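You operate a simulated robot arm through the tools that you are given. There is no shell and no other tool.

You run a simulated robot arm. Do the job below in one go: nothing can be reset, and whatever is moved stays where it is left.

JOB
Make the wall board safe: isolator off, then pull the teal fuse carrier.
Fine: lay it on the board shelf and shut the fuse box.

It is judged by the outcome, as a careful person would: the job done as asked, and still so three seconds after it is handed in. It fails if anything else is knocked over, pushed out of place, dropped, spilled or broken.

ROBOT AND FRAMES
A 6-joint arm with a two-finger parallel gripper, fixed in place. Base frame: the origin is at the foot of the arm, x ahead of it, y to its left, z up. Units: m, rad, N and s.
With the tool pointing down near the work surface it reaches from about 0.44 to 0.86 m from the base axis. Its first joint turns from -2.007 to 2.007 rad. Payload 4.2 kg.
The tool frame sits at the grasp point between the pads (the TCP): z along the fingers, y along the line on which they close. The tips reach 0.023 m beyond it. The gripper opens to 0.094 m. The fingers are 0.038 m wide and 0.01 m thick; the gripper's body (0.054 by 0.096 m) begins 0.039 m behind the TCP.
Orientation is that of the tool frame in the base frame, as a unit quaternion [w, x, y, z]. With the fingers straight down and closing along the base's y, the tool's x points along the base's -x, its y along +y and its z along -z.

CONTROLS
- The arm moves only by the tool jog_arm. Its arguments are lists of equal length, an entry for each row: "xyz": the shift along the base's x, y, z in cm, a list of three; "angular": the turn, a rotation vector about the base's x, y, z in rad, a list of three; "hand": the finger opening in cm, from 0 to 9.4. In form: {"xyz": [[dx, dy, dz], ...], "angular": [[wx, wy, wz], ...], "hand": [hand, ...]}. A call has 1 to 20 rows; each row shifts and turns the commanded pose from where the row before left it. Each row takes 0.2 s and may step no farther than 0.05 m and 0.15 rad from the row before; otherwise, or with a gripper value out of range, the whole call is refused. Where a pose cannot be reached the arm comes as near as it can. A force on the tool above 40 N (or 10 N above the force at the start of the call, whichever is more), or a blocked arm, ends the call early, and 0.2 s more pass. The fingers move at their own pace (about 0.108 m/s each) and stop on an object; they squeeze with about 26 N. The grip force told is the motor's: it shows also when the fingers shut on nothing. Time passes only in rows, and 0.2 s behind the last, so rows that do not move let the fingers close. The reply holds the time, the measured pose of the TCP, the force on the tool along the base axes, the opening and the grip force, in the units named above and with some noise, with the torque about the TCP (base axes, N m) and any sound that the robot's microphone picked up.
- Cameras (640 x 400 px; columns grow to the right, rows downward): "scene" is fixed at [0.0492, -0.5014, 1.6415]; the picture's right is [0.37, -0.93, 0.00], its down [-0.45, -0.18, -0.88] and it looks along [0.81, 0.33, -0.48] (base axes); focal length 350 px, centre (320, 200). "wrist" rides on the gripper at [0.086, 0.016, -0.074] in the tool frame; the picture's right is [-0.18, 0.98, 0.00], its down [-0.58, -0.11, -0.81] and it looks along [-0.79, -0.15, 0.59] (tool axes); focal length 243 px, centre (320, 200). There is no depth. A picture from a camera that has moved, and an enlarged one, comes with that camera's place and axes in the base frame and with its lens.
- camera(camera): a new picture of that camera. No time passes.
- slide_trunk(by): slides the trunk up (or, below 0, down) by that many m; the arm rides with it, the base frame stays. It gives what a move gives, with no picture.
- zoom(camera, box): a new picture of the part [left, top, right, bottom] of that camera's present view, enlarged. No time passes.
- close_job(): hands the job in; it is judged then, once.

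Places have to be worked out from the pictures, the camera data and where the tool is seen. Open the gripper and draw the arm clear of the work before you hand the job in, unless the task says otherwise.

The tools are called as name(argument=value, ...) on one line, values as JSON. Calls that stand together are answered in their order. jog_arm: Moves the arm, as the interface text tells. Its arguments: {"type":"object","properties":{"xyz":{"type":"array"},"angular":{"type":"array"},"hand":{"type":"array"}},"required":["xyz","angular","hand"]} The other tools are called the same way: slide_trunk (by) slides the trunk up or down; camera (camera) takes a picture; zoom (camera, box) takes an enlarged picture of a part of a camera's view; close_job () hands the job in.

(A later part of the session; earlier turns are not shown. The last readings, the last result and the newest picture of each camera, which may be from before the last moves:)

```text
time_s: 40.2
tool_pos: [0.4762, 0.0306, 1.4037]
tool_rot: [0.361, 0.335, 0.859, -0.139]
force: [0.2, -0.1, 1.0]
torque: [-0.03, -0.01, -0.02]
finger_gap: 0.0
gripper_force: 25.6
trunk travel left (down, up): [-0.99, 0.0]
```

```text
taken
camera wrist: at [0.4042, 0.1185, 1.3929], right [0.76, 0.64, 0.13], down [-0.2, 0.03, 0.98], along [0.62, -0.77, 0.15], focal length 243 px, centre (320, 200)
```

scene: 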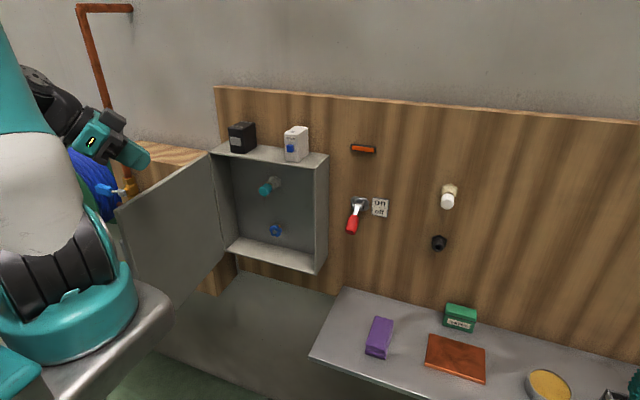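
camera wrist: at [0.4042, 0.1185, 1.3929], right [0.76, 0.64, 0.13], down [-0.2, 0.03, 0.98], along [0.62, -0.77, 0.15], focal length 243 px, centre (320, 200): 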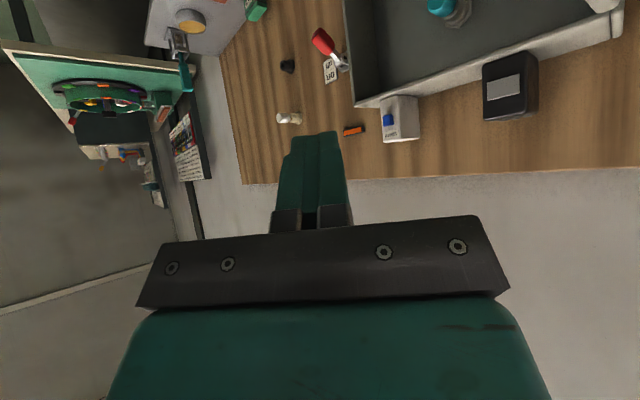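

The door stands at about 88° with the arm now above it. I'll swing the tool to the inner side, straighten the yaw, then dip behind the door and nudge it further open.

jog_arm(xyz=[[0, -3, 0], [1, -2.5, 0], [2, -1.5, 0], [2, -1.5, 0], [2.5, -1, 0], [2.5, 0, 0], [0, 0, 0]], angular=[[0, 0, 0.123], [0, 0, 0.123], [0, 0, 0.123], [0, 0, 0.123], [0, 0, 0.123], [0, 0, 0.123], [0, 0, 0]], hand=[0, 0, 0, 0, 0, 0, 0])

camera(camera="scene")

camera(camera="wrist")

```text
time_s: 41.8
tool_pos: [0.5982, -0.0462, 1.4226]
tool_rot: [0.387, 0.002, 0.922, 0.001]
force: [0.0, -0.7, 0.0]
torque: [-0.03, 0.02, 0.0]
finger_gap: 0.0
gripper_force: 25.7
out of reach, approached as far as the arm can: row 1, 2, 3
trunk travel left (down, up): [-0.99, 0.0]
```

```text
taken
```

scene: 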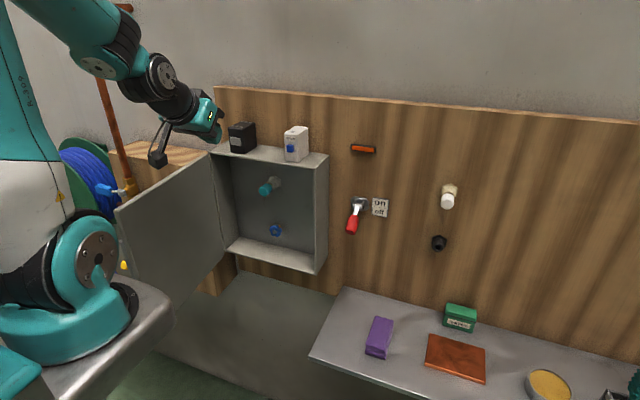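

```text
taken
camera wrist: at [0.4839, -0.0303, 1.4115], right [0.13, 0.98, 0.14], down [-0.17, -0.11, 0.98], along [0.98, -0.15, 0.15], focal length 243 px, centre (320, 200)
```

wrist: 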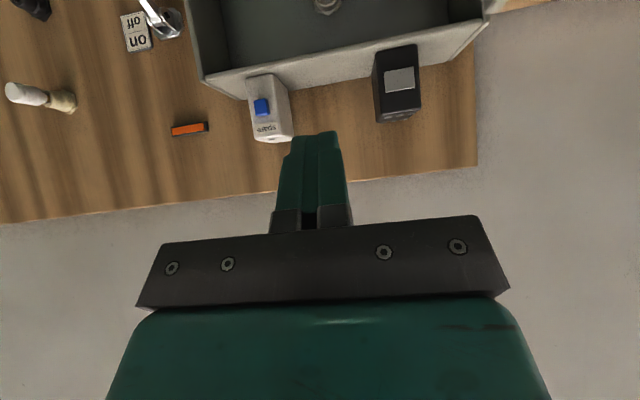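

The forearm now comes in from high above, leaving the door well clear. I'll dip behind the door and push it gently further open (+y).

jog_arm(xyz=[[0, 0, -3.5], [0, 0, -3.5], [0, 0, -3.5], [0, 0, -3.5], [0, 2, 0], [0, 2, 0], [0, 2, 0], [0, 2, 0], [0, 2, 0], [0, 2, 0], [0, 2, 0], [0, 2, 0], [0, 2, 0], [0, 0, 0]], angular=[[0, 0, 0], [0, 0, 0], [0, 0, 0], [0, 0, 0], [0, 0, 0], [0, 0, 0], [0, 0, 0], [0, 0, 0], [0, 0, 0], [0, 0, 0], [0, 0, 0], [0, 0, 0], [0, 0, 0], [0, 0, 0]], hand=[0, 0, 0, 0, 0, 0, 0, 0, 0, 0, 0, 0, 0, 0])

camera(camera="scene")

```text
time_s: 44.8
tool_pos: [0.6118, 0.1369, 1.2818]
tool_rot: [0.388, 0.003, 0.922, 0.001]
force: [0.0, -0.9, 0.1]
torque: [-0.01, -0.03, 0.0]
finger_gap: 0.0
gripper_force: 26.4
out of reach, approached as far as the arm can: row 3, 4
trunk travel left (down, up): [-0.99, 0.0]
```

```text
taken
```

scene: 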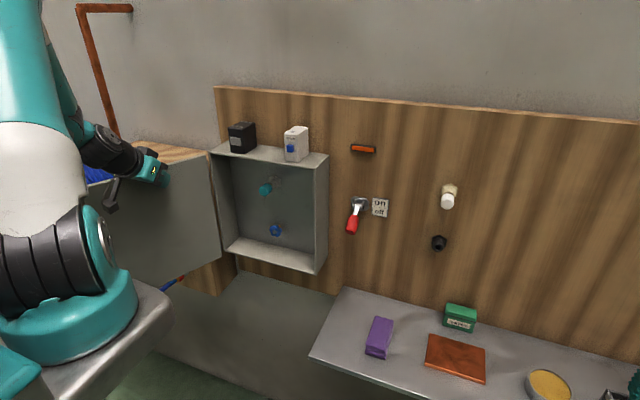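

The door is now well past square. Moving back in front of the box to inspect the teal carrier with the wrist camera.

jog_arm(xyz=[[0, -4, 0], [0, -4, 0], [0, -4, 0], [0, -4, 0], [0, -3, -1], [0, 0, -1], [0, 0, 0]], angular=[[0, 0, 0], [0, 0, 0], [0, 0, 0], [0, 0, 0], [0, 0, 0], [0, 0, 0], [0, 0, 0]], hand=[0, 0, 0, 0, 2, 4, 5])

camera(camera="wrist")

zoom(camera="scene", box=[200, 130, 340, 280])

```text
time_s: 46.4
tool_pos: [0.6143, -0.0546, 1.2627]
tool_rot: [0.388, 0.002, 0.922, 0.001]
force: [-0.2, -0.9, -0.4]
torque: [0.0, -0.03, 0.02]
finger_gap: 0.0501
gripper_force: 0.0
out of reach, approached as far as the arm can: row 5
trunk travel left (down, up): [-0.99, 0.0]
```

```text
taken
camera wrist: at [0.5016, -0.0377, 1.2527], right [0.13, 0.98, 0.14], down [-0.17, -0.11, 0.98], along [0.98, -0.15, 0.15], focal length 243 px, centre (320, 200)
```

wrist: 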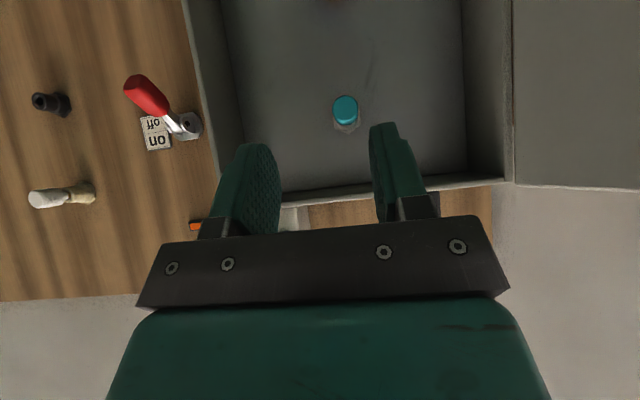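

```text
2.67 times, centred on (270, 205) of scene
camera zoom: at [0.0492, -0.5014, 1.6415], right [0.37, -0.93, 0.0], down [-0.45, -0.18, -0.88], along [0.81, 0.33, -0.48], focal length 933 px, centre (453, 187)
```

zoom: 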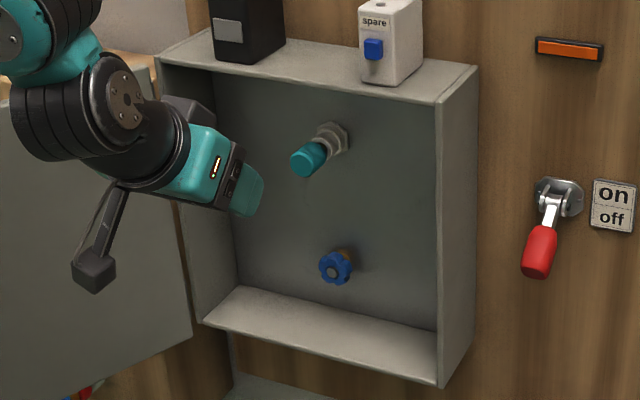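

The teal carrier is a roughly 2.6 cm cylinder with its axis along x: front at (0.783, -0.039, 1.201), seated in a hex base from about x=0.82. I'll level the tool in front of it and check alignment.

jog_arm(xyz=[[1.1, 0.25, -1.05], [1.1, 0.25, -1.05], [1.1, 0.25, -1.05], [1.1, 0.25, -1.05], [1.1, 0.25, -1.05], [1.1, 0.3, -1.0], [0, 0, 0]], angular=[[0, -0.131, 0], [0, -0.131, 0], [0, -0.131, 0], [0, -0.131, 0], [0, -0.131, 0], [0, -0.131, 0], [0, 0, 0]], hand=[5, 5, 5, 5, 5, 5, 5])

camera(camera="wrist")

zoom(camera="scene", box=[200, 130, 340, 280])

```text
time_s: 48.0
tool_pos: [0.7966, -0.0223, 1.2465]
tool_rot: [0.71, 0.003, 0.704, 0.001]
force: [0.5, -0.6, -0.3]
torque: [0.03, -0.02, 0.01]
finger_gap: 0.0501
gripper_force: 0.0
out of reach, approached as far as the arm can: row 3, 4, 5, 6
trunk travel left (down, up): [-0.99, 0.0]
```

```text
taken
camera wrist: at [0.7227, -0.0063, 1.1586], right [0.0, 0.98, 0.19], down [-0.81, -0.11, 0.57], along [0.58, -0.15, 0.8], focal length 243 px, centre (320, 200)
```

wrist: 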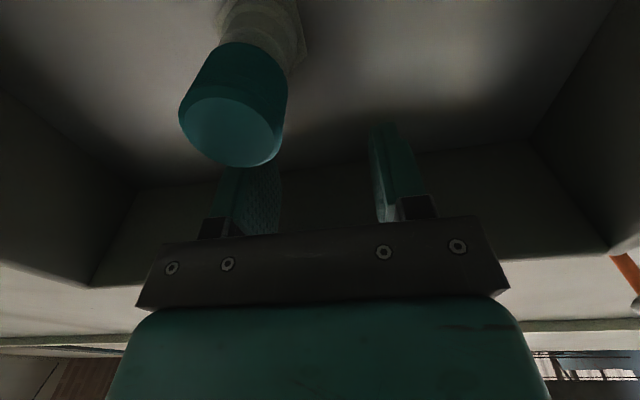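

```text
2.67 times, centred on (270, 205) of scene
camera zoom: at [0.0492, -0.5014, 1.6415], right [0.37, -0.93, 0.0], down [-0.45, -0.18, -0.88], along [0.81, 0.33, -0.48], focal length 933 px, centre (453, 187)
```

zoom: 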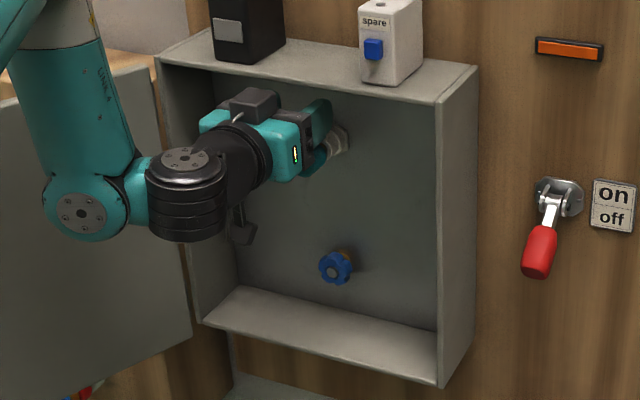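

Near its reach limit the arm got pushed in to x=0.797 (tips above the carrier, no contact). Higher relative to the trunk it has more room, so I'll align y to the carrier (y≈-0.040) with the fingers astride, and look before lowering the trunk.

jog_arm(xyz=[[0, -0.9, 0], [0, -0.9, 0], [0, 0, 0]], angular=[[0, 0, 0], [0, 0, 0], [0, 0, 0]], hand=[6, 6, 6])

camera(camera="wrist")

```text
time_s: 48.8
tool_pos: [0.7985, -0.0401, 1.2459]
tool_rot: [0.71, 0.001, 0.704, 0.002]
force: [-0.1, -0.3, 0.4]
torque: [0.01, 0.0, -0.03]
finger_gap: 0.0598
gripper_force: 0.0
trunk travel left (down, up): [-0.99, 0.0]
```

```text
taken
camera wrist: at [0.7244, -0.0243, 1.1593], right [0.0, 0.98, 0.19], down [-0.81, -0.11, 0.57], along [0.58, -0.15, 0.8], focal length 243 px, centre (320, 200)
```

wrist: 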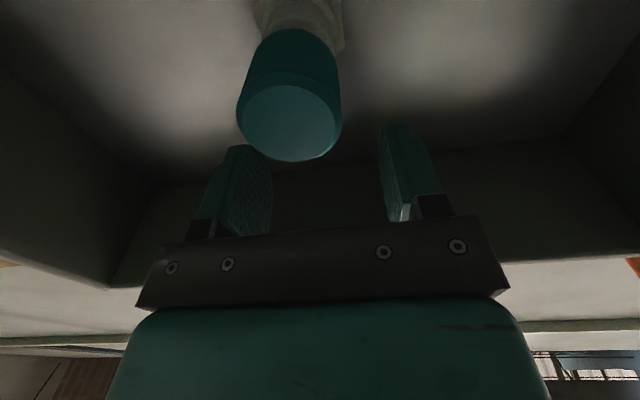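

The carrier lies between the fingers in y. Lower the trunk 4 cm (fingers straddle the carrier), then jog back up, trading trunk height for arm room.

slide_trunk(by=-0.04)

jog_arm(xyz=[[0, 0, 1.3], [0, 0, 1.3], [0, 0, 1.3], [0, 0, 0]], angular=[[0, 0, 0], [0, 0, 0], [0, 0, 0], [0, 0, 0]], hand=[6, 6, 6, 6])

```text
time_s: 49.6
tool_pos: [0.7984, -0.0412, 1.2068]
tool_rot: [0.71, 0.002, 0.704, 0.002]
force: [0.6, 0.3, 0.0]
torque: [0.03, -0.01, -0.01]
finger_gap: 0.0598
gripper_force: 0.1
trunk travel left (down, up): [-0.95, 0.04]
```

```text
time_s: 50.6
tool_pos: [0.7973, -0.0404, 1.2468]
tool_rot: [0.71, 0.002, 0.704, 0.002]
force: [-0.3, 0.1, 1.0]
torque: [0.0, 0.0, -0.02]
finger_gap: 0.0599
gripper_force: 0.1
trunk travel left (down, up): [-0.95, 0.04]
```

That works cleanly with no contact. Repeating the exchange.

slide_trunk(by=-0.04)

jog_arm(xyz=[[0, 0, 1.3], [0, 0, 1.3], [0, 0, 1.3], [0, 0, 0]], angular=[[0, 0, 0], [0, 0, 0], [0, 0, 0], [0, 0, 0]], hand=[6, 6, 6, 6])

slide_trunk(by=-0.04)

jog_arm(xyz=[[0, 0, 1.3], [0, 0, 1.3], [0, 0, 1.3], [0, 0, 0]], angular=[[0, 0, 0], [0, 0, 0], [0, 0, 0], [0, 0, 0]], hand=[6, 6, 6, 6])

camera(camera="scene")

```text
time_s: 51.4
tool_pos: [0.7977, -0.0403, 1.2064]
tool_rot: [0.71, 0.002, 0.704, 0.002]
force: [-0.1, -0.7, 0.5]
torque: [0.01, -0.03, 0.03]
finger_gap: 0.06
gripper_force: 0.1
trunk travel left (down, up): [-0.91, 0.08]
```

```text
time_s: 52.4
tool_pos: [0.7981, -0.0408, 1.2472]
tool_rot: [0.71, 0.002, 0.704, 0.002]
force: [-0.3, 0.0, 0.4]
torque: [-0.02, 0.01, 0.0]
finger_gap: 0.0601
gripper_force: 0.1
trunk travel left (down, up): [-0.91, 0.08]
```

```text
time_s: 53.2
tool_pos: [0.7984, -0.0427, 1.2071]
tool_rot: [0.71, 0.002, 0.704, 0.002]
force: [0.4, 0.6, 0.1]
torque: [0.04, -0.02, 0.01]
finger_gap: 0.06
gripper_force: 0.0
trunk travel left (down, up): [-0.87, 0.12]
```

```text
time_s: 54.2
tool_pos: [0.7991, -0.0421, 1.2453]
tool_rot: [0.711, 0.002, 0.704, 0.003]
force: [-0.3, 0.1, -0.9]
torque: [-0.05, 0.0, 0.01]
finger_gap: 0.0599
gripper_force: 0.2
trunk travel left (down, up): [-0.87, 0.12]
```

```text
taken
```

scene: 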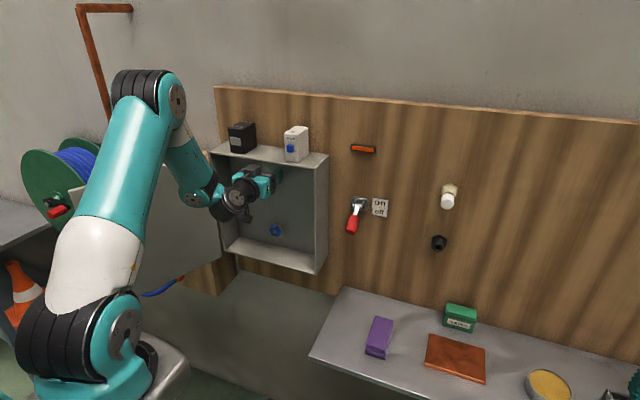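

Everything is still clear, and the elbow is gaining room. Three more exchanges bring the trunk to the height where the level tool reached in to x≈0.61.

slide_trunk(by=-0.04)

jog_arm(xyz=[[0, 0.1, 1.3], [0, 0.1, 1.3], [0, 0, 1.3], [0, 0, 0]], angular=[[0, 0, 0], [0, 0, 0], [0, 0, 0], [0, 0, 0]], hand=[6, 6, 6, 6])

slide_trunk(by=-0.04)

jog_arm(xyz=[[0, 0, 1.3], [0, 0, 1.3], [0, 0, 1.3], [0, 0, 0]], angular=[[0, 0, 0], [0, 0, 0], [0, 0, 0], [0, 0, 0]], hand=[6, 6, 6, 6])

slide_trunk(by=-0.045)

camera(camera="wrist")

camera(camera="scene")

```text
time_s: 55.1
tool_pos: [0.797, -0.0427, 1.205]
tool_rot: [0.71, 0.002, 0.704, 0.002]
force: [-0.5, -0.2, 0.2]
torque: [0.01, -0.02, -0.01]
finger_gap: 0.06
gripper_force: 0.1
trunk travel left (down, up): [-0.83, 0.16]
```

```text
time_s: 56.1
tool_pos: [0.7979, -0.0398, 1.2445]
tool_rot: [0.71, 0.003, 0.704, 0.001]
force: [0.0, 0.5, 0.7]
torque: [0.04, 0.0, -0.02]
finger_gap: 0.0598
gripper_force: 0.2
trunk travel left (down, up): [-0.83, 0.16]
```

```text
time_s: 56.9
tool_pos: [0.7987, -0.0384, 1.2046]
tool_rot: [0.71, 0.002, 0.704, 0.002]
force: [-0.2, -0.2, 0.2]
torque: [-0.01, -0.01, 0.0]
finger_gap: 0.0599
gripper_force: 0.1
trunk travel left (down, up): [-0.79, 0.2]
```

```text
time_s: 57.9
tool_pos: [0.7976, -0.0403, 1.2447]
tool_rot: [0.71, 0.003, 0.704, 0.001]
force: [0.1, 0.0, -0.1]
torque: [0.03, 0.02, -0.05]
finger_gap: 0.0603
gripper_force: 0.0
trunk travel left (down, up): [-0.79, 0.2]
```

```text
time_s: 58.8
tool_pos: [0.798, -0.0399, 1.1996]
tool_rot: [0.711, 0.002, 0.704, 0.003]
force: [0.4, 0.1, 0.8]
torque: [0.03, 0.0, 0.0]
finger_gap: 0.06
gripper_force: 0.0
trunk travel left (down, up): [-0.745, 0.245]
```

```text
taken
camera wrist: at [0.7243, -0.0231, 1.1118], right [0.0, 0.98, 0.19], down [-0.81, -0.11, 0.57], along [0.58, -0.15, 0.8], focal length 243 px, centre (320, 200)
```

wrist: 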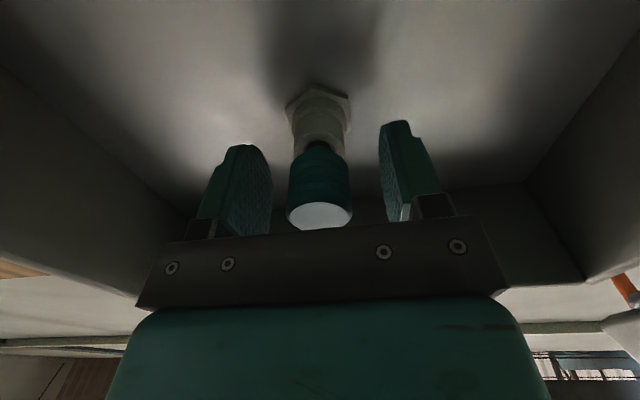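

```text
taken
```

scene: 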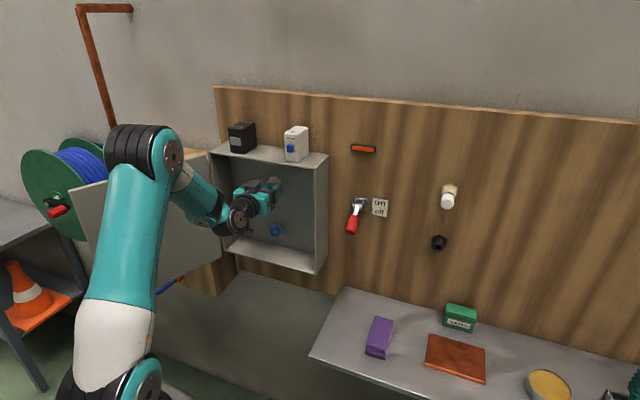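

The carrier is centred between the fingers, but the tips reach slightly past it to the socket collar. I'll back off 1 cm so only the teal part is gripped, then close.

jog_arm(xyz=[[-1.0, 0, 0.1], [0, 0, 0], [0, 0, 0], [0, 0, 0], [0, 0, 0]], angular=[[0, 0, 0], [0, 0, 0], [0, 0, 0], [0, 0, 0], [0, 0, 0]], hand=[6, 4, 2, 0, 0])

camera(camera="wrist")

```text
time_s: 60.0
tool_pos: [0.7889, -0.0402, 1.1987]
tool_rot: [0.71, 0.002, 0.704, 0.001]
force: [-0.4, -0.2, -0.1]
torque: [-0.01, 0.02, 0.04]
finger_gap: 0.0261
gripper_force: 25.7
trunk travel left (down, up): [-0.745, 0.245]
```

```text
taken
camera wrist: at [0.7144, -0.0236, 1.1119], right [0.0, 0.98, 0.19], down [-0.81, -0.11, 0.57], along [0.58, -0.15, 0.8], focal length 243 px, centre (320, 200)
```

wrist: 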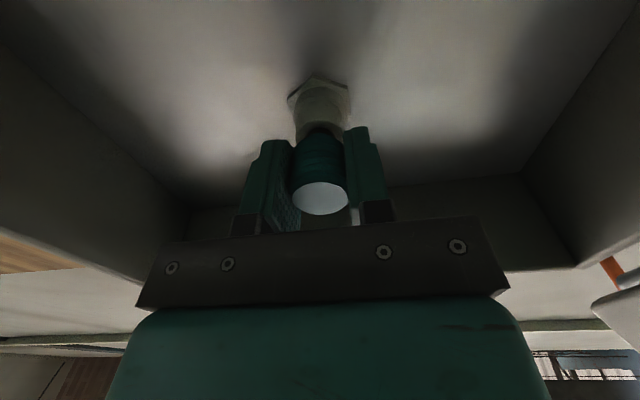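

Gripped on 26 mm with no sideways load. Now I'll pull straight out along -x in small steps.

jog_arm(xyz=[[-0.4, 0, 0], [-0.4, 0, 0], [-0.5, 0, 0], [-0.5, 0, 0], [-0.5, 0, 0], [-0.7, 0, 0], [0, 0, 0]], angular=[[0, 0, 0], [0, 0, 0], [0, 0, 0], [0, 0, 0], [0, 0, 0], [0, 0, 0], [0, 0, 0]], hand=[0, 0, 0, 0, 0, 0, 0])

camera(camera="wrist")

zoom(camera="scene", box=[200, 130, 340, 280])

```text
time_s: 61.6
tool_pos: [0.7588, -0.0393, 1.2009]
tool_rot: [0.71, 0.003, 0.704, 0.001]
force: [-0.2, -0.4, -0.1]
torque: [0.0, -0.03, 0.02]
finger_gap: 0.026
gripper_force: 25.9
trunk travel left (down, up): [-0.745, 0.245]
```

```text
taken
camera wrist: at [0.6837, -0.0226, 1.1132], right [0.0, 0.98, 0.19], down [-0.81, -0.11, 0.57], along [0.58, -0.15, 0.8], focal length 243 px, centre (320, 200)
```

wrist: 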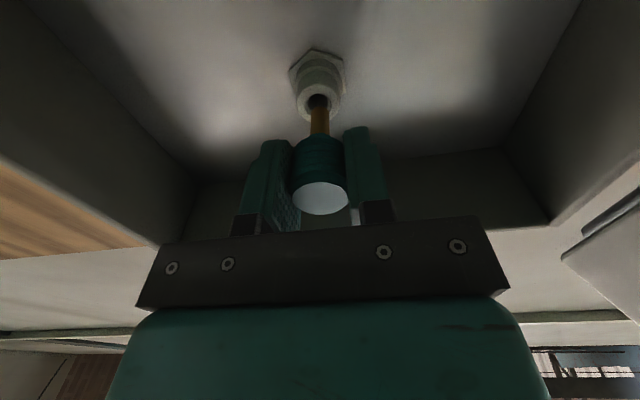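

```text
2.67 times, centred on (270, 205) of scene
camera zoom: at [0.0492, -0.5014, 1.6415], right [0.37, -0.93, 0.0], down [-0.45, -0.18, -0.88], along [0.81, 0.33, -0.48], focal length 933 px, centre (453, 187)
```

zoom: 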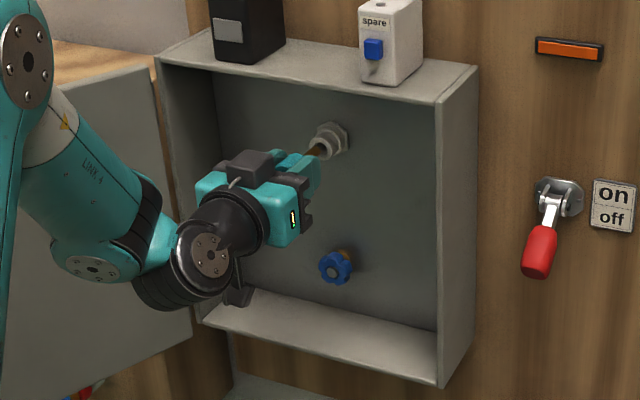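

It slides out; a brass pin is emerging from the socket. Continuing straight back.

jog_arm(xyz=[[-1, 0, 0], [-1, 0, 0], [-1, 0, 0], [-1, 0, 0], [-1, 0, 0], [0, 0, 0]], angular=[[0, 0, 0], [0, 0, 0], [0, 0, 0], [0, 0, 0], [0, 0, 0], [0, 0, 0]], hand=[0, 0, 0, 0, 0, 0])

camera(camera="wrist")

zoom(camera="scene", box=[200, 130, 340, 280])

```text
time_s: 63.0
tool_pos: [0.7081, -0.0388, 1.1996]
tool_rot: [0.711, 0.002, 0.704, 0.003]
force: [0.4, 1.2, -0.2]
torque: [-0.01, 0.03, -0.02]
finger_gap: 0.0263
gripper_force: 26.1
trunk travel left (down, up): [-0.745, 0.245]
```

```text
taken
camera wrist: at [0.6341, -0.0232, 1.1133], right [0.0, 0.98, 0.19], down [-0.81, -0.11, 0.57], along [0.58, -0.15, 0.8], focal length 243 px, centre (320, 200)
```

wrist: 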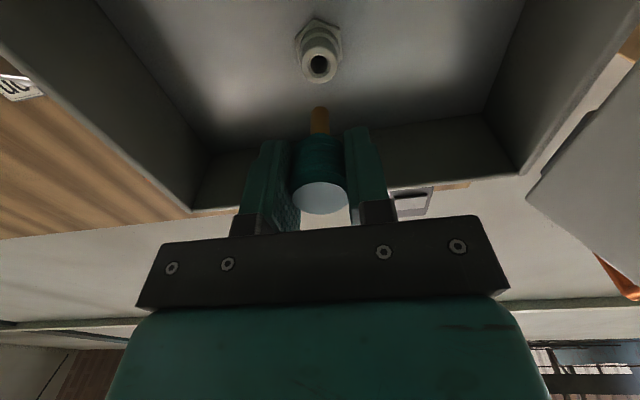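

```text
2.67 times, centred on (270, 205) of scene
camera zoom: at [0.0492, -0.5014, 1.6415], right [0.37, -0.93, 0.0], down [-0.45, -0.18, -0.88], along [0.81, 0.33, -0.48], focal length 933 px, centre (453, 187)
```

zoom: 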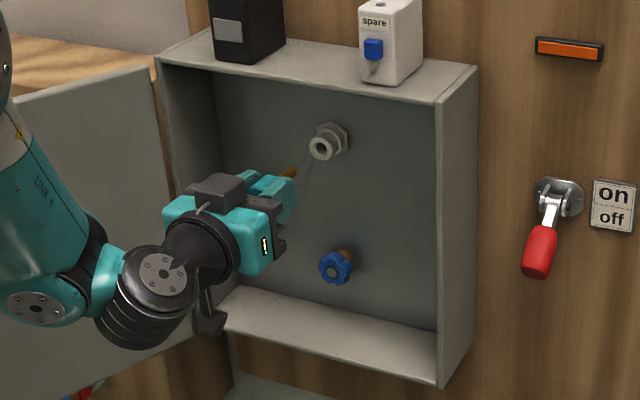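

The carrier is free (teal body about 3.2 cm, brass pin tip about 5.7 cm past the TCP). I'll draw it clear of the box front, then sideways to stand over the free left end of the shelf, at a safe height.

jog_arm(xyz=[[-1, 0, 0], [-1, 0, 0], [-0.8, 0, 0], [0, -3, 0], [0, -4, 0], [0, -4, 0], [0, -4, 0], [0, -4, 0], [0, -4, 0], [0, -4, 0], [0, -2, 0], [0, 0, 0]], angular=[[0, 0, 0], [0, 0, 0], [0, 0, 0], [0, 0, 0], [0, 0, 0], [0, 0, 0], [0, 0, 0], [0, 0, 0], [0, 0, 0], [0, 0, 0], [0, 0, 0], [0, 0, 0]], hand=[0, 0, 0, 0, 0, 0, 0, 0, 0, 0, 0, 0])

camera(camera="scene")

```text
time_s: 65.6
tool_pos: [0.678, -0.1064, 1.167]
tool_rot: [0.68, 0.001, 0.734, 0.002]
force: [0.5, -1.3, -0.3]
torque: [0.01, -0.01, -0.02]
finger_gap: 0.0262
gripper_force: 25.6
out of reach, approached as far as the arm can: row 5, 6, 7, 8, 9, 10, 11
trunk travel left (down, up): [-0.745, 0.245]
```

```text
taken
```

scene: 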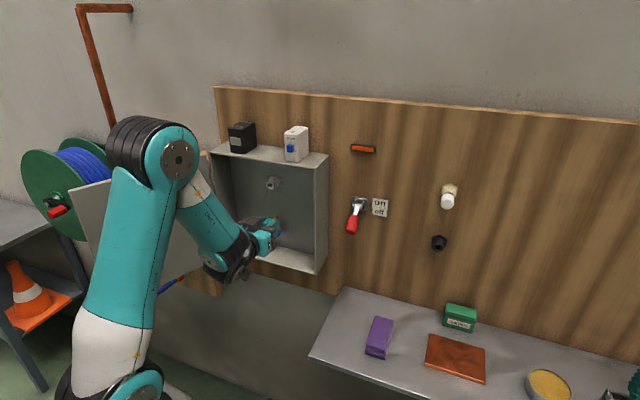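

The sideways move at fixed yaw hit the arm's inner limit; the carrier is still held. I'll instead swing about the base axis (turning the tool with it), which keeps the arm's shape unchanged.

jog_arm(xyz=[[-0.5, -3.36, 0], [-0.6, -3.36, 0], [-0.9, -3.27, 0], [-0.9, -3.27, 0], [-1.25, -3.15, 0], [-1.25, -3.15, 0], [0, 0, 0]], angular=[[0, 0, -0.05], [0, 0, -0.05], [0, 0, -0.05], [0, 0, -0.05], [0, 0, -0.05], [0, 0, -0.05], [0, 0, 0]], hand=[0, 0, 0, 0, 0, 0, 0])

camera(camera="scene")

camera(camera="wrist")

```text
time_s: 67.2
tool_pos: [0.6238, -0.3124, 1.1773]
tool_rot: [0.683, 0.111, 0.714, -0.102]
force: [-0.8, -0.5, 0.0]
torque: [0.03, -0.02, -0.03]
finger_gap: 0.0261
gripper_force: 25.7
trunk travel left (down, up): [-0.745, 0.245]
```

```text
taken
```

scene: 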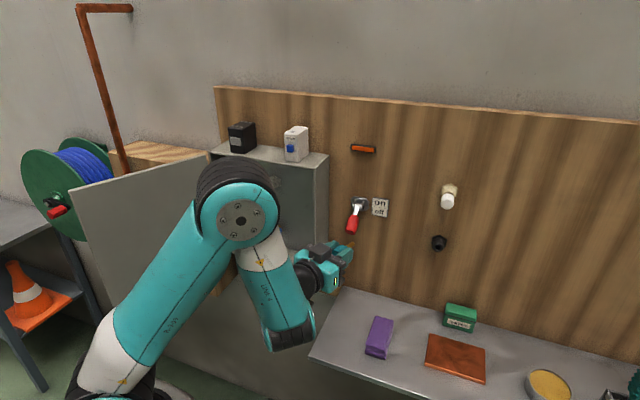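

```text
taken
camera wrist: at [0.5536, -0.2739, 1.0949], right [0.3, 0.93, 0.19], down [-0.78, 0.12, 0.62], along [0.55, -0.33, 0.76], focal length 243 px, centre (320, 200)
```

wrist: 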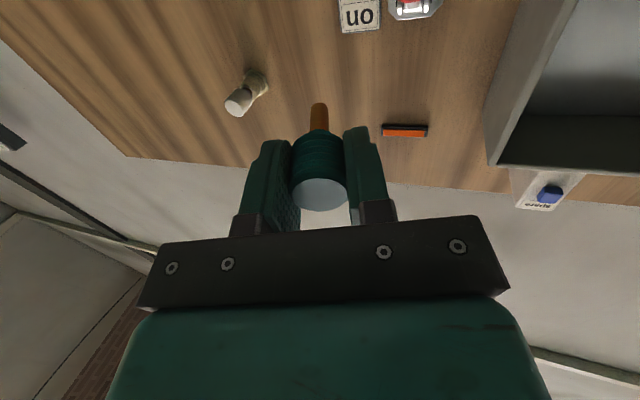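

The carrier is well held out in free space. I'll straighten the yaw over the free part of the shelf (purple box starts at y≈-0.386), then start rolling the tool half a turn so the camera doesn't hit the shelf during placing.

jog_arm(xyz=[[1, 0, 0], [1, 0, 0], [1, 0, 0], [0.6, -0.2, 0], [0, 0, 0]], angular=[[0, 0, 0.1], [0, 0, 0.1], [0, 0, 0.1], [0, -0.045, 0], [0, 0, 0]], hand=[0, 0, 0, 0, 0])

jog_arm(xyz=[[0, 0, 0], [0, 0, 0], [0, 0, 0], [0, 0, 0], [0, 0, 0], [0, 0, 0], [0, 0, 0], [0, 0, 0], [0, 0, 0], [0, 0, 0], [0, 0, 0]], angular=[[0.1428, 0, 0], [0.1428, 0, 0], [0.1428, 0, 0], [0.1428, 0, 0], [0.1428, 0, 0], [0.1428, 0, 0], [0.1428, 0, 0], [0.1428, 0, 0], [0.1428, 0, 0], [0.1428, 0, 0], [0.1428, 0, 0]], hand=[0, 0, 0, 0, 0, 0, 0, 0, 0, 0, 0])

jog_arm(xyz=[[0, 0, 0], [0, 0, 0], [0, 0, 0], [0, 0, 0], [0, 0, 0]], angular=[[0.1428, 0, 0], [0.1428, 0, 0], [0.1428, 0, 0], [0.1428, 0, 0], [0, 0, 0]], hand=[0, 0, 0, 0, 0])

camera(camera="scene")

```text
time_s: 68.4
tool_pos: [0.6598, -0.3149, 1.1787]
tool_rot: [0.708, 0.002, 0.707, 0.002]
force: [-0.1, -0.4, -0.2]
torque: [-0.02, 0.01, 0.04]
finger_gap: 0.0262
gripper_force: 25.8
trunk travel left (down, up): [-0.745, 0.245]
```

```text
time_s: 70.8
tool_pos: [0.6599, -0.3145, 1.1782]
tool_rot: [0.498, 0.503, 0.498, 0.501]
force: [-0.4, 0.0, -0.6]
torque: [-0.01, 0.02, 0.01]
finger_gap: 0.0261
gripper_force: 26.4
trunk travel left (down, up): [-0.745, 0.245]
```

```text
time_s: 72.0
tool_pos: [0.6603, -0.3158, 1.1785]
tool_rot: [0.337, 0.623, 0.338, 0.621]
force: [0.4, -1.4, -0.2]
torque: [0.01, 0.04, 0.04]
finger_gap: 0.026
gripper_force: 26.0
trunk travel left (down, up): [-0.745, 0.245]
```

```text
taken
```

scene: 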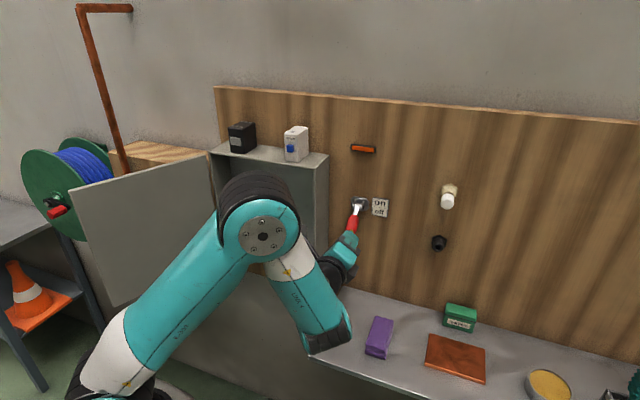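

Rolling works so far. Finishing the last quarter-turn and then pitching the nose down about 15°.

jog_arm(xyz=[[0, 0, 0], [0, 0, 0], [0, 0, 0], [0, 0, 0], [0, 0, 0], [0, 0, 0], [0, 0, 0], [0, 0, 0], [0, 0, 0], [0, 0, 0]], angular=[[0.1428, 0, 0], [0.1428, 0, 0], [0.1428, 0, 0], [0.1428, 0, 0], [0.1428, 0, 0], [0.1428, 0, 0], [0.1428, 0, 0], [0, 0.131, 0], [0, 0.131, 0], [0, 0, 0]], hand=[0, 0, 0, 0, 0, 0, 0, 0, 0, 0])

camera(camera="wrist")

camera(camera="scene")

```text
time_s: 74.2
tool_pos: [0.6597, -0.3156, 1.1779]
tool_rot: [-0.002, 0.794, -0.002, 0.608]
force: [-0.9, -0.2, -0.5]
torque: [0.0, 0.01, 0.03]
finger_gap: 0.0262
gripper_force: 25.8
trunk travel left (down, up): [-0.745, 0.245]
```

```text
taken
camera wrist: at [0.6105, -0.3322, 1.2803], right [-0.05, -0.98, -0.18], down [-0.93, 0.11, -0.35], along [0.36, 0.15, -0.92], focal length 243 px, centre (320, 200)
```

wrist: 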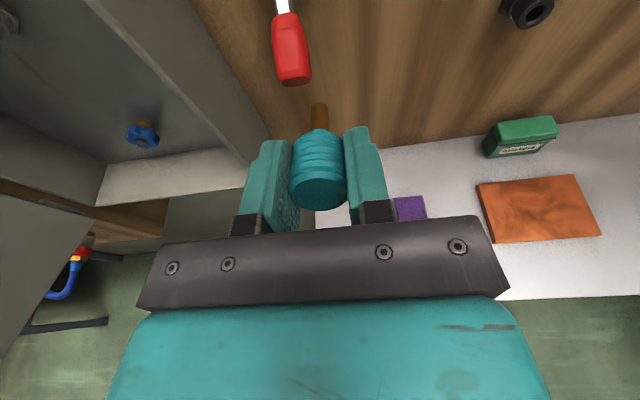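

```text
taken
```

scene: 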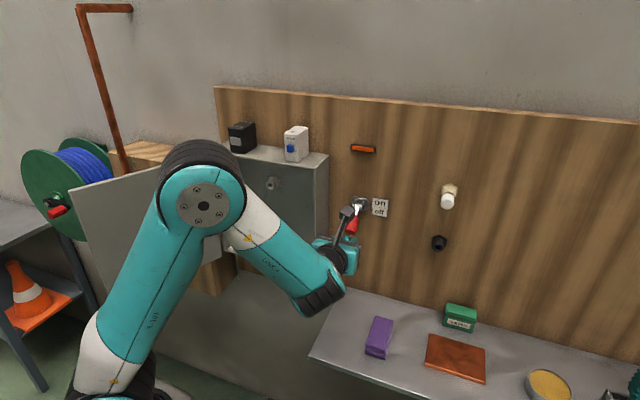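

The wrist joint hangs in front of and slightly below the tool, so I'll place near the shelf's front with a bit more pitch (22°) to keep it ahead of the shelf edge (x≈0.57). I'll shift back 3 cm, pitch a little more, then lower the trunk part-way and look.

jog_arm(xyz=[[-1, 0, 0], [-1, 0, 0], [-1, 0, 0], [0, 0, 0]], angular=[[0, 0.06, 0], [0, 0.06, 0], [0, 0, 0], [0, 0, 0]], hand=[0, 0, 0, 0])

slide_trunk(by=-0.2)

camera(camera="scene")

camera(camera="wrist")

```text
time_s: 75.2
tool_pos: [0.6292, -0.3147, 1.1793]
tool_rot: [-0.003, 0.829, -0.001, 0.559]
force: [1.0, 0.0, 0.3]
torque: [0.03, 0.0, 0.01]
finger_gap: 0.0259
gripper_force: 25.5
trunk travel left (down, up): [-0.745, 0.245]
```

```text
time_s: 77.4
tool_pos: [0.6292, -0.3157, 0.9801]
tool_rot: [-0.002, 0.829, -0.002, 0.559]
force: [-0.5, 0.9, 0.1]
torque: [-0.01, 0.04, 0.01]
finger_gap: 0.0261
gripper_force: 25.7
trunk travel left (down, up): [-0.545, 0.445]
```

```text
taken
```

scene: 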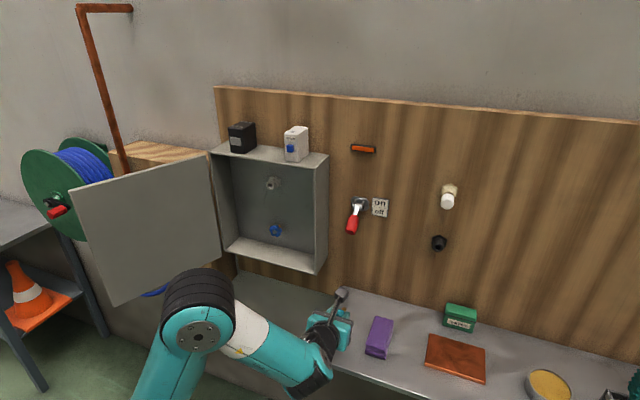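

```text
taken
camera wrist: at [0.5927, -0.3316, 1.0863], right [-0.07, -0.98, -0.18], down [-0.97, 0.11, -0.24], along [0.25, 0.15, -0.96], focal length 243 px, centre (320, 200)
```

wrist: 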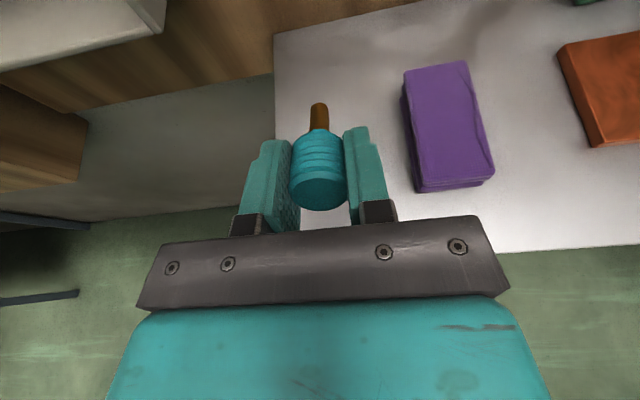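

The view shows the shelf's left edge at y≈-0.26, front edge x≈0.59, and the purple box's left side y≈-0.37. I'll center the carrier in the free strip (y≈-0.307, x≈0.64), and come down further.

jog_arm(xyz=[[1, 0.8, 0], [0, 0, 0]], angular=[[0, 0, 0], [0, 0, 0]], hand=[0, 0])

slide_trunk(by=-0.055)

camera(camera="wrist")

zoom(camera="scene", box=[260, 270, 440, 400])

```text
time_s: 78.0
tool_pos: [0.6389, -0.3057, 0.98]
tool_rot: [-0.002, 0.828, -0.002, 0.561]
force: [0.1, 0.6, -0.8]
torque: [-0.05, 0.02, 0.0]
finger_gap: 0.0261
gripper_force: 26.1
trunk travel left (down, up): [-0.545, 0.445]
```

```text
time_s: 78.9
tool_pos: [0.638, -0.3062, 0.9248]
tool_rot: [-0.003, 0.829, -0.001, 0.56]
force: [-0.1, -0.7, -0.4]
torque: [-0.02, 0.02, 0.0]
finger_gap: 0.0264
gripper_force: 26.2
trunk travel left (down, up): [-0.49, 0.5]
```

```text
taken
camera wrist: at [0.6017, -0.3233, 1.0319], right [-0.07, -0.98, -0.18], down [-0.97, 0.11, -0.24], along [0.25, 0.15, -0.96], focal length 243 px, centre (320, 200)
```

wrist: 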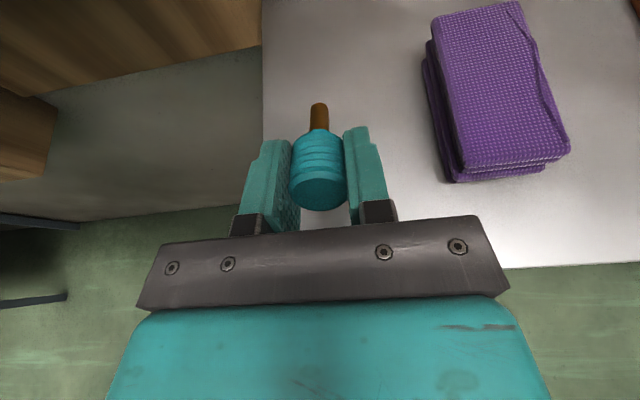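

```text
3.08 times, centred on (350, 335) of scene
camera zoom: at [0.0492, -0.5014, 1.6415], right [0.37, -0.93, 0.0], down [-0.45, -0.18, -0.88], along [0.81, 0.33, -0.48], focal length 1077 px, centre (228, -215)
```

zoom: 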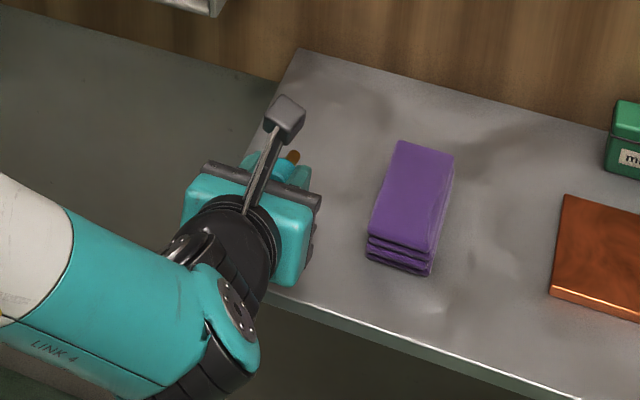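

The wrist joint stays in front of the shelf edge with margin. Lowering slowly in small steps, watching for contact.

jog_arm(xyz=[[0, 0, -0.5], [0, 0, -0.5], [0, 0, -0.3], [0, 0, 0]], angular=[[0, 0, 0], [0, 0, 0], [0, 0, 0], [0, 0, 0]], hand=[0, 0, 0, 0])

jog_arm(xyz=[[0, 0, -0.25], [0, 0, 0]], angular=[[0, 0, 0], [0, 0, 0]], hand=[0, 0])

jog_arm(xyz=[[0, 0, -0.25], [0, 0, 0]], angular=[[0, 0, 0], [0, 0, 0]], hand=[0, 0])

zoom(camera="wrist", box=[220, 80, 420, 240])

```text
time_s: 79.9
tool_pos: [0.6394, -0.3059, 0.9116]
tool_rot: [-0.002, 0.829, -0.002, 0.559]
force: [0.4, -0.4, -0.9]
torque: [0.03, -0.05, -0.01]
finger_gap: 0.0264
gripper_force: 25.8
trunk travel left (down, up): [-0.49, 0.5]
```

```text
time_s: 80.5
tool_pos: [0.638, -0.3056, 0.9096]
tool_rot: [-0.003, 0.828, -0.002, 0.56]
force: [0.1, 0.4, -1.1]
torque: [0.0, -0.01, 0.01]
finger_gap: 0.0262
gripper_force: 26.3
trunk travel left (down, up): [-0.49, 0.5]
```

```text
time_s: 81.1
tool_pos: [0.6379, -0.3068, 0.9069]
tool_rot: [-0.003, 0.829, -0.001, 0.559]
force: [-0.3, -0.6, -0.4]
torque: [-0.01, 0.0, 0.02]
finger_gap: 0.0262
gripper_force: 26.0
trunk travel left (down, up): [-0.49, 0.5]
```

```text
2.50 times, centred on (320, 160) of wrist
camera zoom: at [0.6017, -0.3232, 1.0142], right [-0.07, -0.98, -0.18], down [-0.97, 0.11, -0.24], along [0.25, 0.15, -0.96], focal length 606 px, centre (320, 300)
```

zoom: 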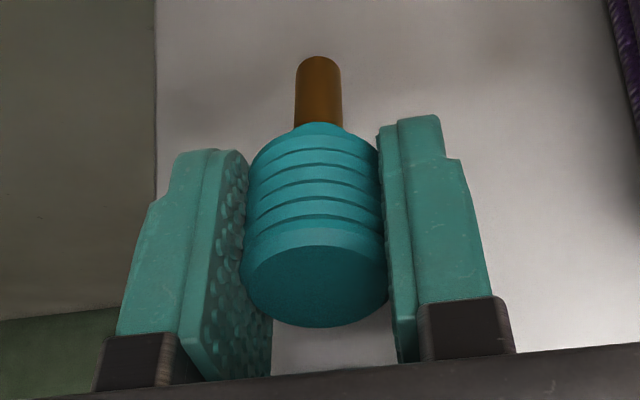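

No contact yet at z=0.907. Continuing in 2 mm steps.

jog_arm(xyz=[[0, 0, -0.2], [0, 0, 0]], angular=[[0, 0, 0], [0, 0, 0]], hand=[0, 0])

jog_arm(xyz=[[0, 0, -0.2], [0, 0, 0]], angular=[[0, 0, 0], [0, 0, 0]], hand=[0, 0])

jog_arm(xyz=[[0, 0, -0.2], [0, 0, 0]], angular=[[0, 0, 0], [0, 0, 0]], hand=[0, 0])

```text
time_s: 81.7
tool_pos: [0.6388, -0.3061, 0.9042]
tool_rot: [-0.003, 0.829, -0.001, 0.56]
force: [-0.5, -0.3, -0.2]
torque: [0.0, 0.0, 0.01]
finger_gap: 0.026
gripper_force: 25.9
trunk travel left (down, up): [-0.49, 0.5]
```

```text
time_s: 82.3
tool_pos: [0.6388, -0.3055, 0.9023]
tool_rot: [-0.003, 0.829, -0.001, 0.559]
force: [-0.5, -0.4, -1.0]
torque: [-0.01, 0.0, 0.02]
finger_gap: 0.0264
gripper_force: 25.7
trunk travel left (down, up): [-0.49, 0.5]
```

```text
time_s: 82.9
tool_pos: [0.6385, -0.3053, 0.8995]
tool_rot: [-0.002, 0.829, -0.002, 0.559]
force: [0.6, -0.2, -0.1]
torque: [-0.05, -0.05, 0.02]
finger_gap: 0.0262
gripper_force: 26.0
trunk travel left (down, up): [-0.49, 0.5]
```

Still free at z≈0.8995; continuing in 2 mm steps.

jog_arm(xyz=[[0, 0, -0.2], [0, 0, 0]], angular=[[0, 0, 0], [0, 0, 0]], hand=[0, 0])

jog_arm(xyz=[[0, 0, -0.2], [0, 0, 0]], angular=[[0, 0, 0], [0, 0, 0]], hand=[0, 0])

zoom(camera="scene", box=[300, 290, 400, 360])

```text
time_s: 83.5
tool_pos: [0.6379, -0.3049, 0.8985]
tool_rot: [-0.003, 0.829, -0.001, 0.559]
force: [0.3, -1.1, -0.2]
torque: [0.01, 0.02, -0.01]
finger_gap: 0.0262
gripper_force: 26.4
trunk travel left (down, up): [-0.49, 0.5]
```

```text
time_s: 84.1
tool_pos: [0.6382, -0.3058, 0.8966]
tool_rot: [-0.003, 0.829, -0.001, 0.559]
force: [0.3, 0.5, -1.0]
torque: [-0.01, 0.0, 0.0]
finger_gap: 0.0263
gripper_force: 25.7
trunk travel left (down, up): [-0.49, 0.5]
```

```text
5.71 times, centred on (350, 325) of scene
camera zoom: at [0.0492, -0.5014, 1.6415], right [0.37, -0.93, 0.0], down [-0.45, -0.18, -0.88], along [0.81, 0.33, -0.48], focal length 2000 px, centre (149, -514)
```

zoom: 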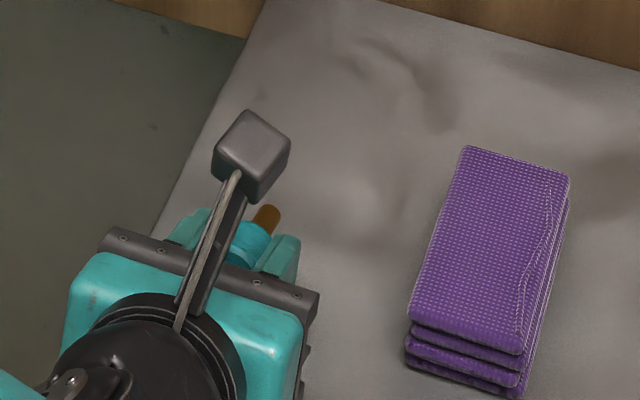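

The shelf must be a little lower than estimated; continuing the descent in 3 mm steps.

jog_arm(xyz=[[0, 0, -0.3], [0, 0, 0]], angular=[[0, 0, 0], [0, 0, 0]], hand=[0, 0])

jog_arm(xyz=[[0, 0, -0.3], [0, 0, 0]], angular=[[0, 0, 0], [0, 0, 0]], hand=[0, 0])

jog_arm(xyz=[[0, 0, -0.2], [0, 0, 0]], angular=[[0, 0, 0], [0, 0, 0]], hand=[0, 0])

```text
time_s: 84.7
tool_pos: [0.638, -0.3055, 0.8927]
tool_rot: [-0.002, 0.829, -0.002, 0.559]
force: [-0.2, -0.1, -0.4]
torque: [-0.04, 0.02, -0.03]
finger_gap: 0.0263
gripper_force: 26.0
trunk travel left (down, up): [-0.49, 0.5]
```

```text
time_s: 85.3
tool_pos: [0.6395, -0.3057, 0.8902]
tool_rot: [-0.002, 0.829, -0.002, 0.559]
force: [-0.4, 0.2, -0.1]
torque: [-0.06, 0.04, 0.01]
finger_gap: 0.0263
gripper_force: 25.9
trunk travel left (down, up): [-0.49, 0.5]
```

```text
time_s: 85.9
tool_pos: [0.6375, -0.3057, 0.8887]
tool_rot: [-0.002, 0.829, -0.001, 0.559]
force: [-0.1, 0.4, -0.3]
torque: [-0.03, 0.0, 0.03]
finger_gap: 0.0262
gripper_force: 26.2
trunk travel left (down, up): [-0.49, 0.5]
```

Still free; I'll continue at 3 mm per call with force readings in between.

jog_arm(xyz=[[0, 0, -0.3], [0, 0, 0]], angular=[[0, 0, 0], [0, 0, 0]], hand=[0, 0])

jog_arm(xyz=[[0, 0, -0.3], [0, 0, 0]], angular=[[0, 0, 0], [0, 0, 0]], hand=[0, 0])

camera(camera="wrist")

camera(camera="scene")

```text
time_s: 86.5
tool_pos: [0.638, -0.3054, 0.8859]
tool_rot: [-0.003, 0.829, -0.001, 0.559]
force: [-0.2, 1.0, 2.6]
torque: [-0.09, -0.01, -0.02]
finger_gap: 0.0262
gripper_force: 26.1
trunk travel left (down, up): [-0.49, 0.5]
```

```text
time_s: 87.1
tool_pos: [0.6382, -0.3062, 0.8858]
tool_rot: [-0.001, 0.827, 0.0, 0.563]
force: [0.9, 0.5, 28.9]
torque: [-0.3, -0.43, 0.29]
finger_gap: 0.0259
gripper_force: 26.0
trunk travel left (down, up): [-0.49, 0.5]
```

```text
taken
camera wrist: at [0.6008, -0.3223, 0.9932], right [-0.07, -0.98, -0.17], down [-0.96, 0.11, -0.24], along [0.26, 0.15, -0.95], focal length 243 px, centre (320, 200)
```

wrist: 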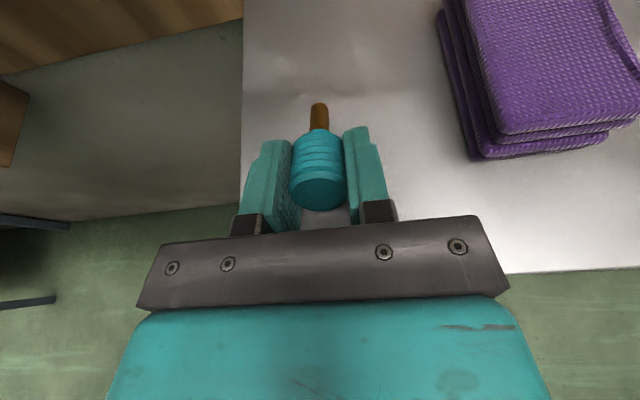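

```text
taken
```

scene: 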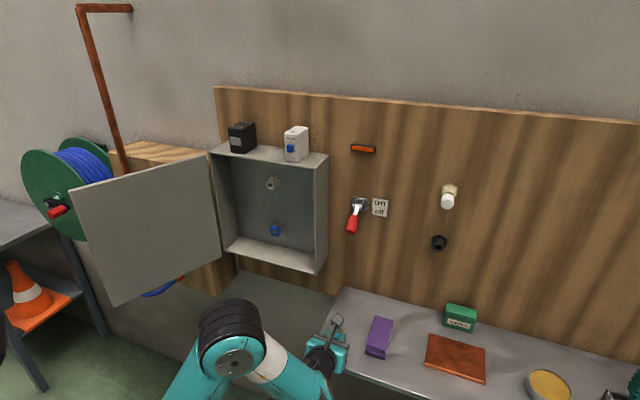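

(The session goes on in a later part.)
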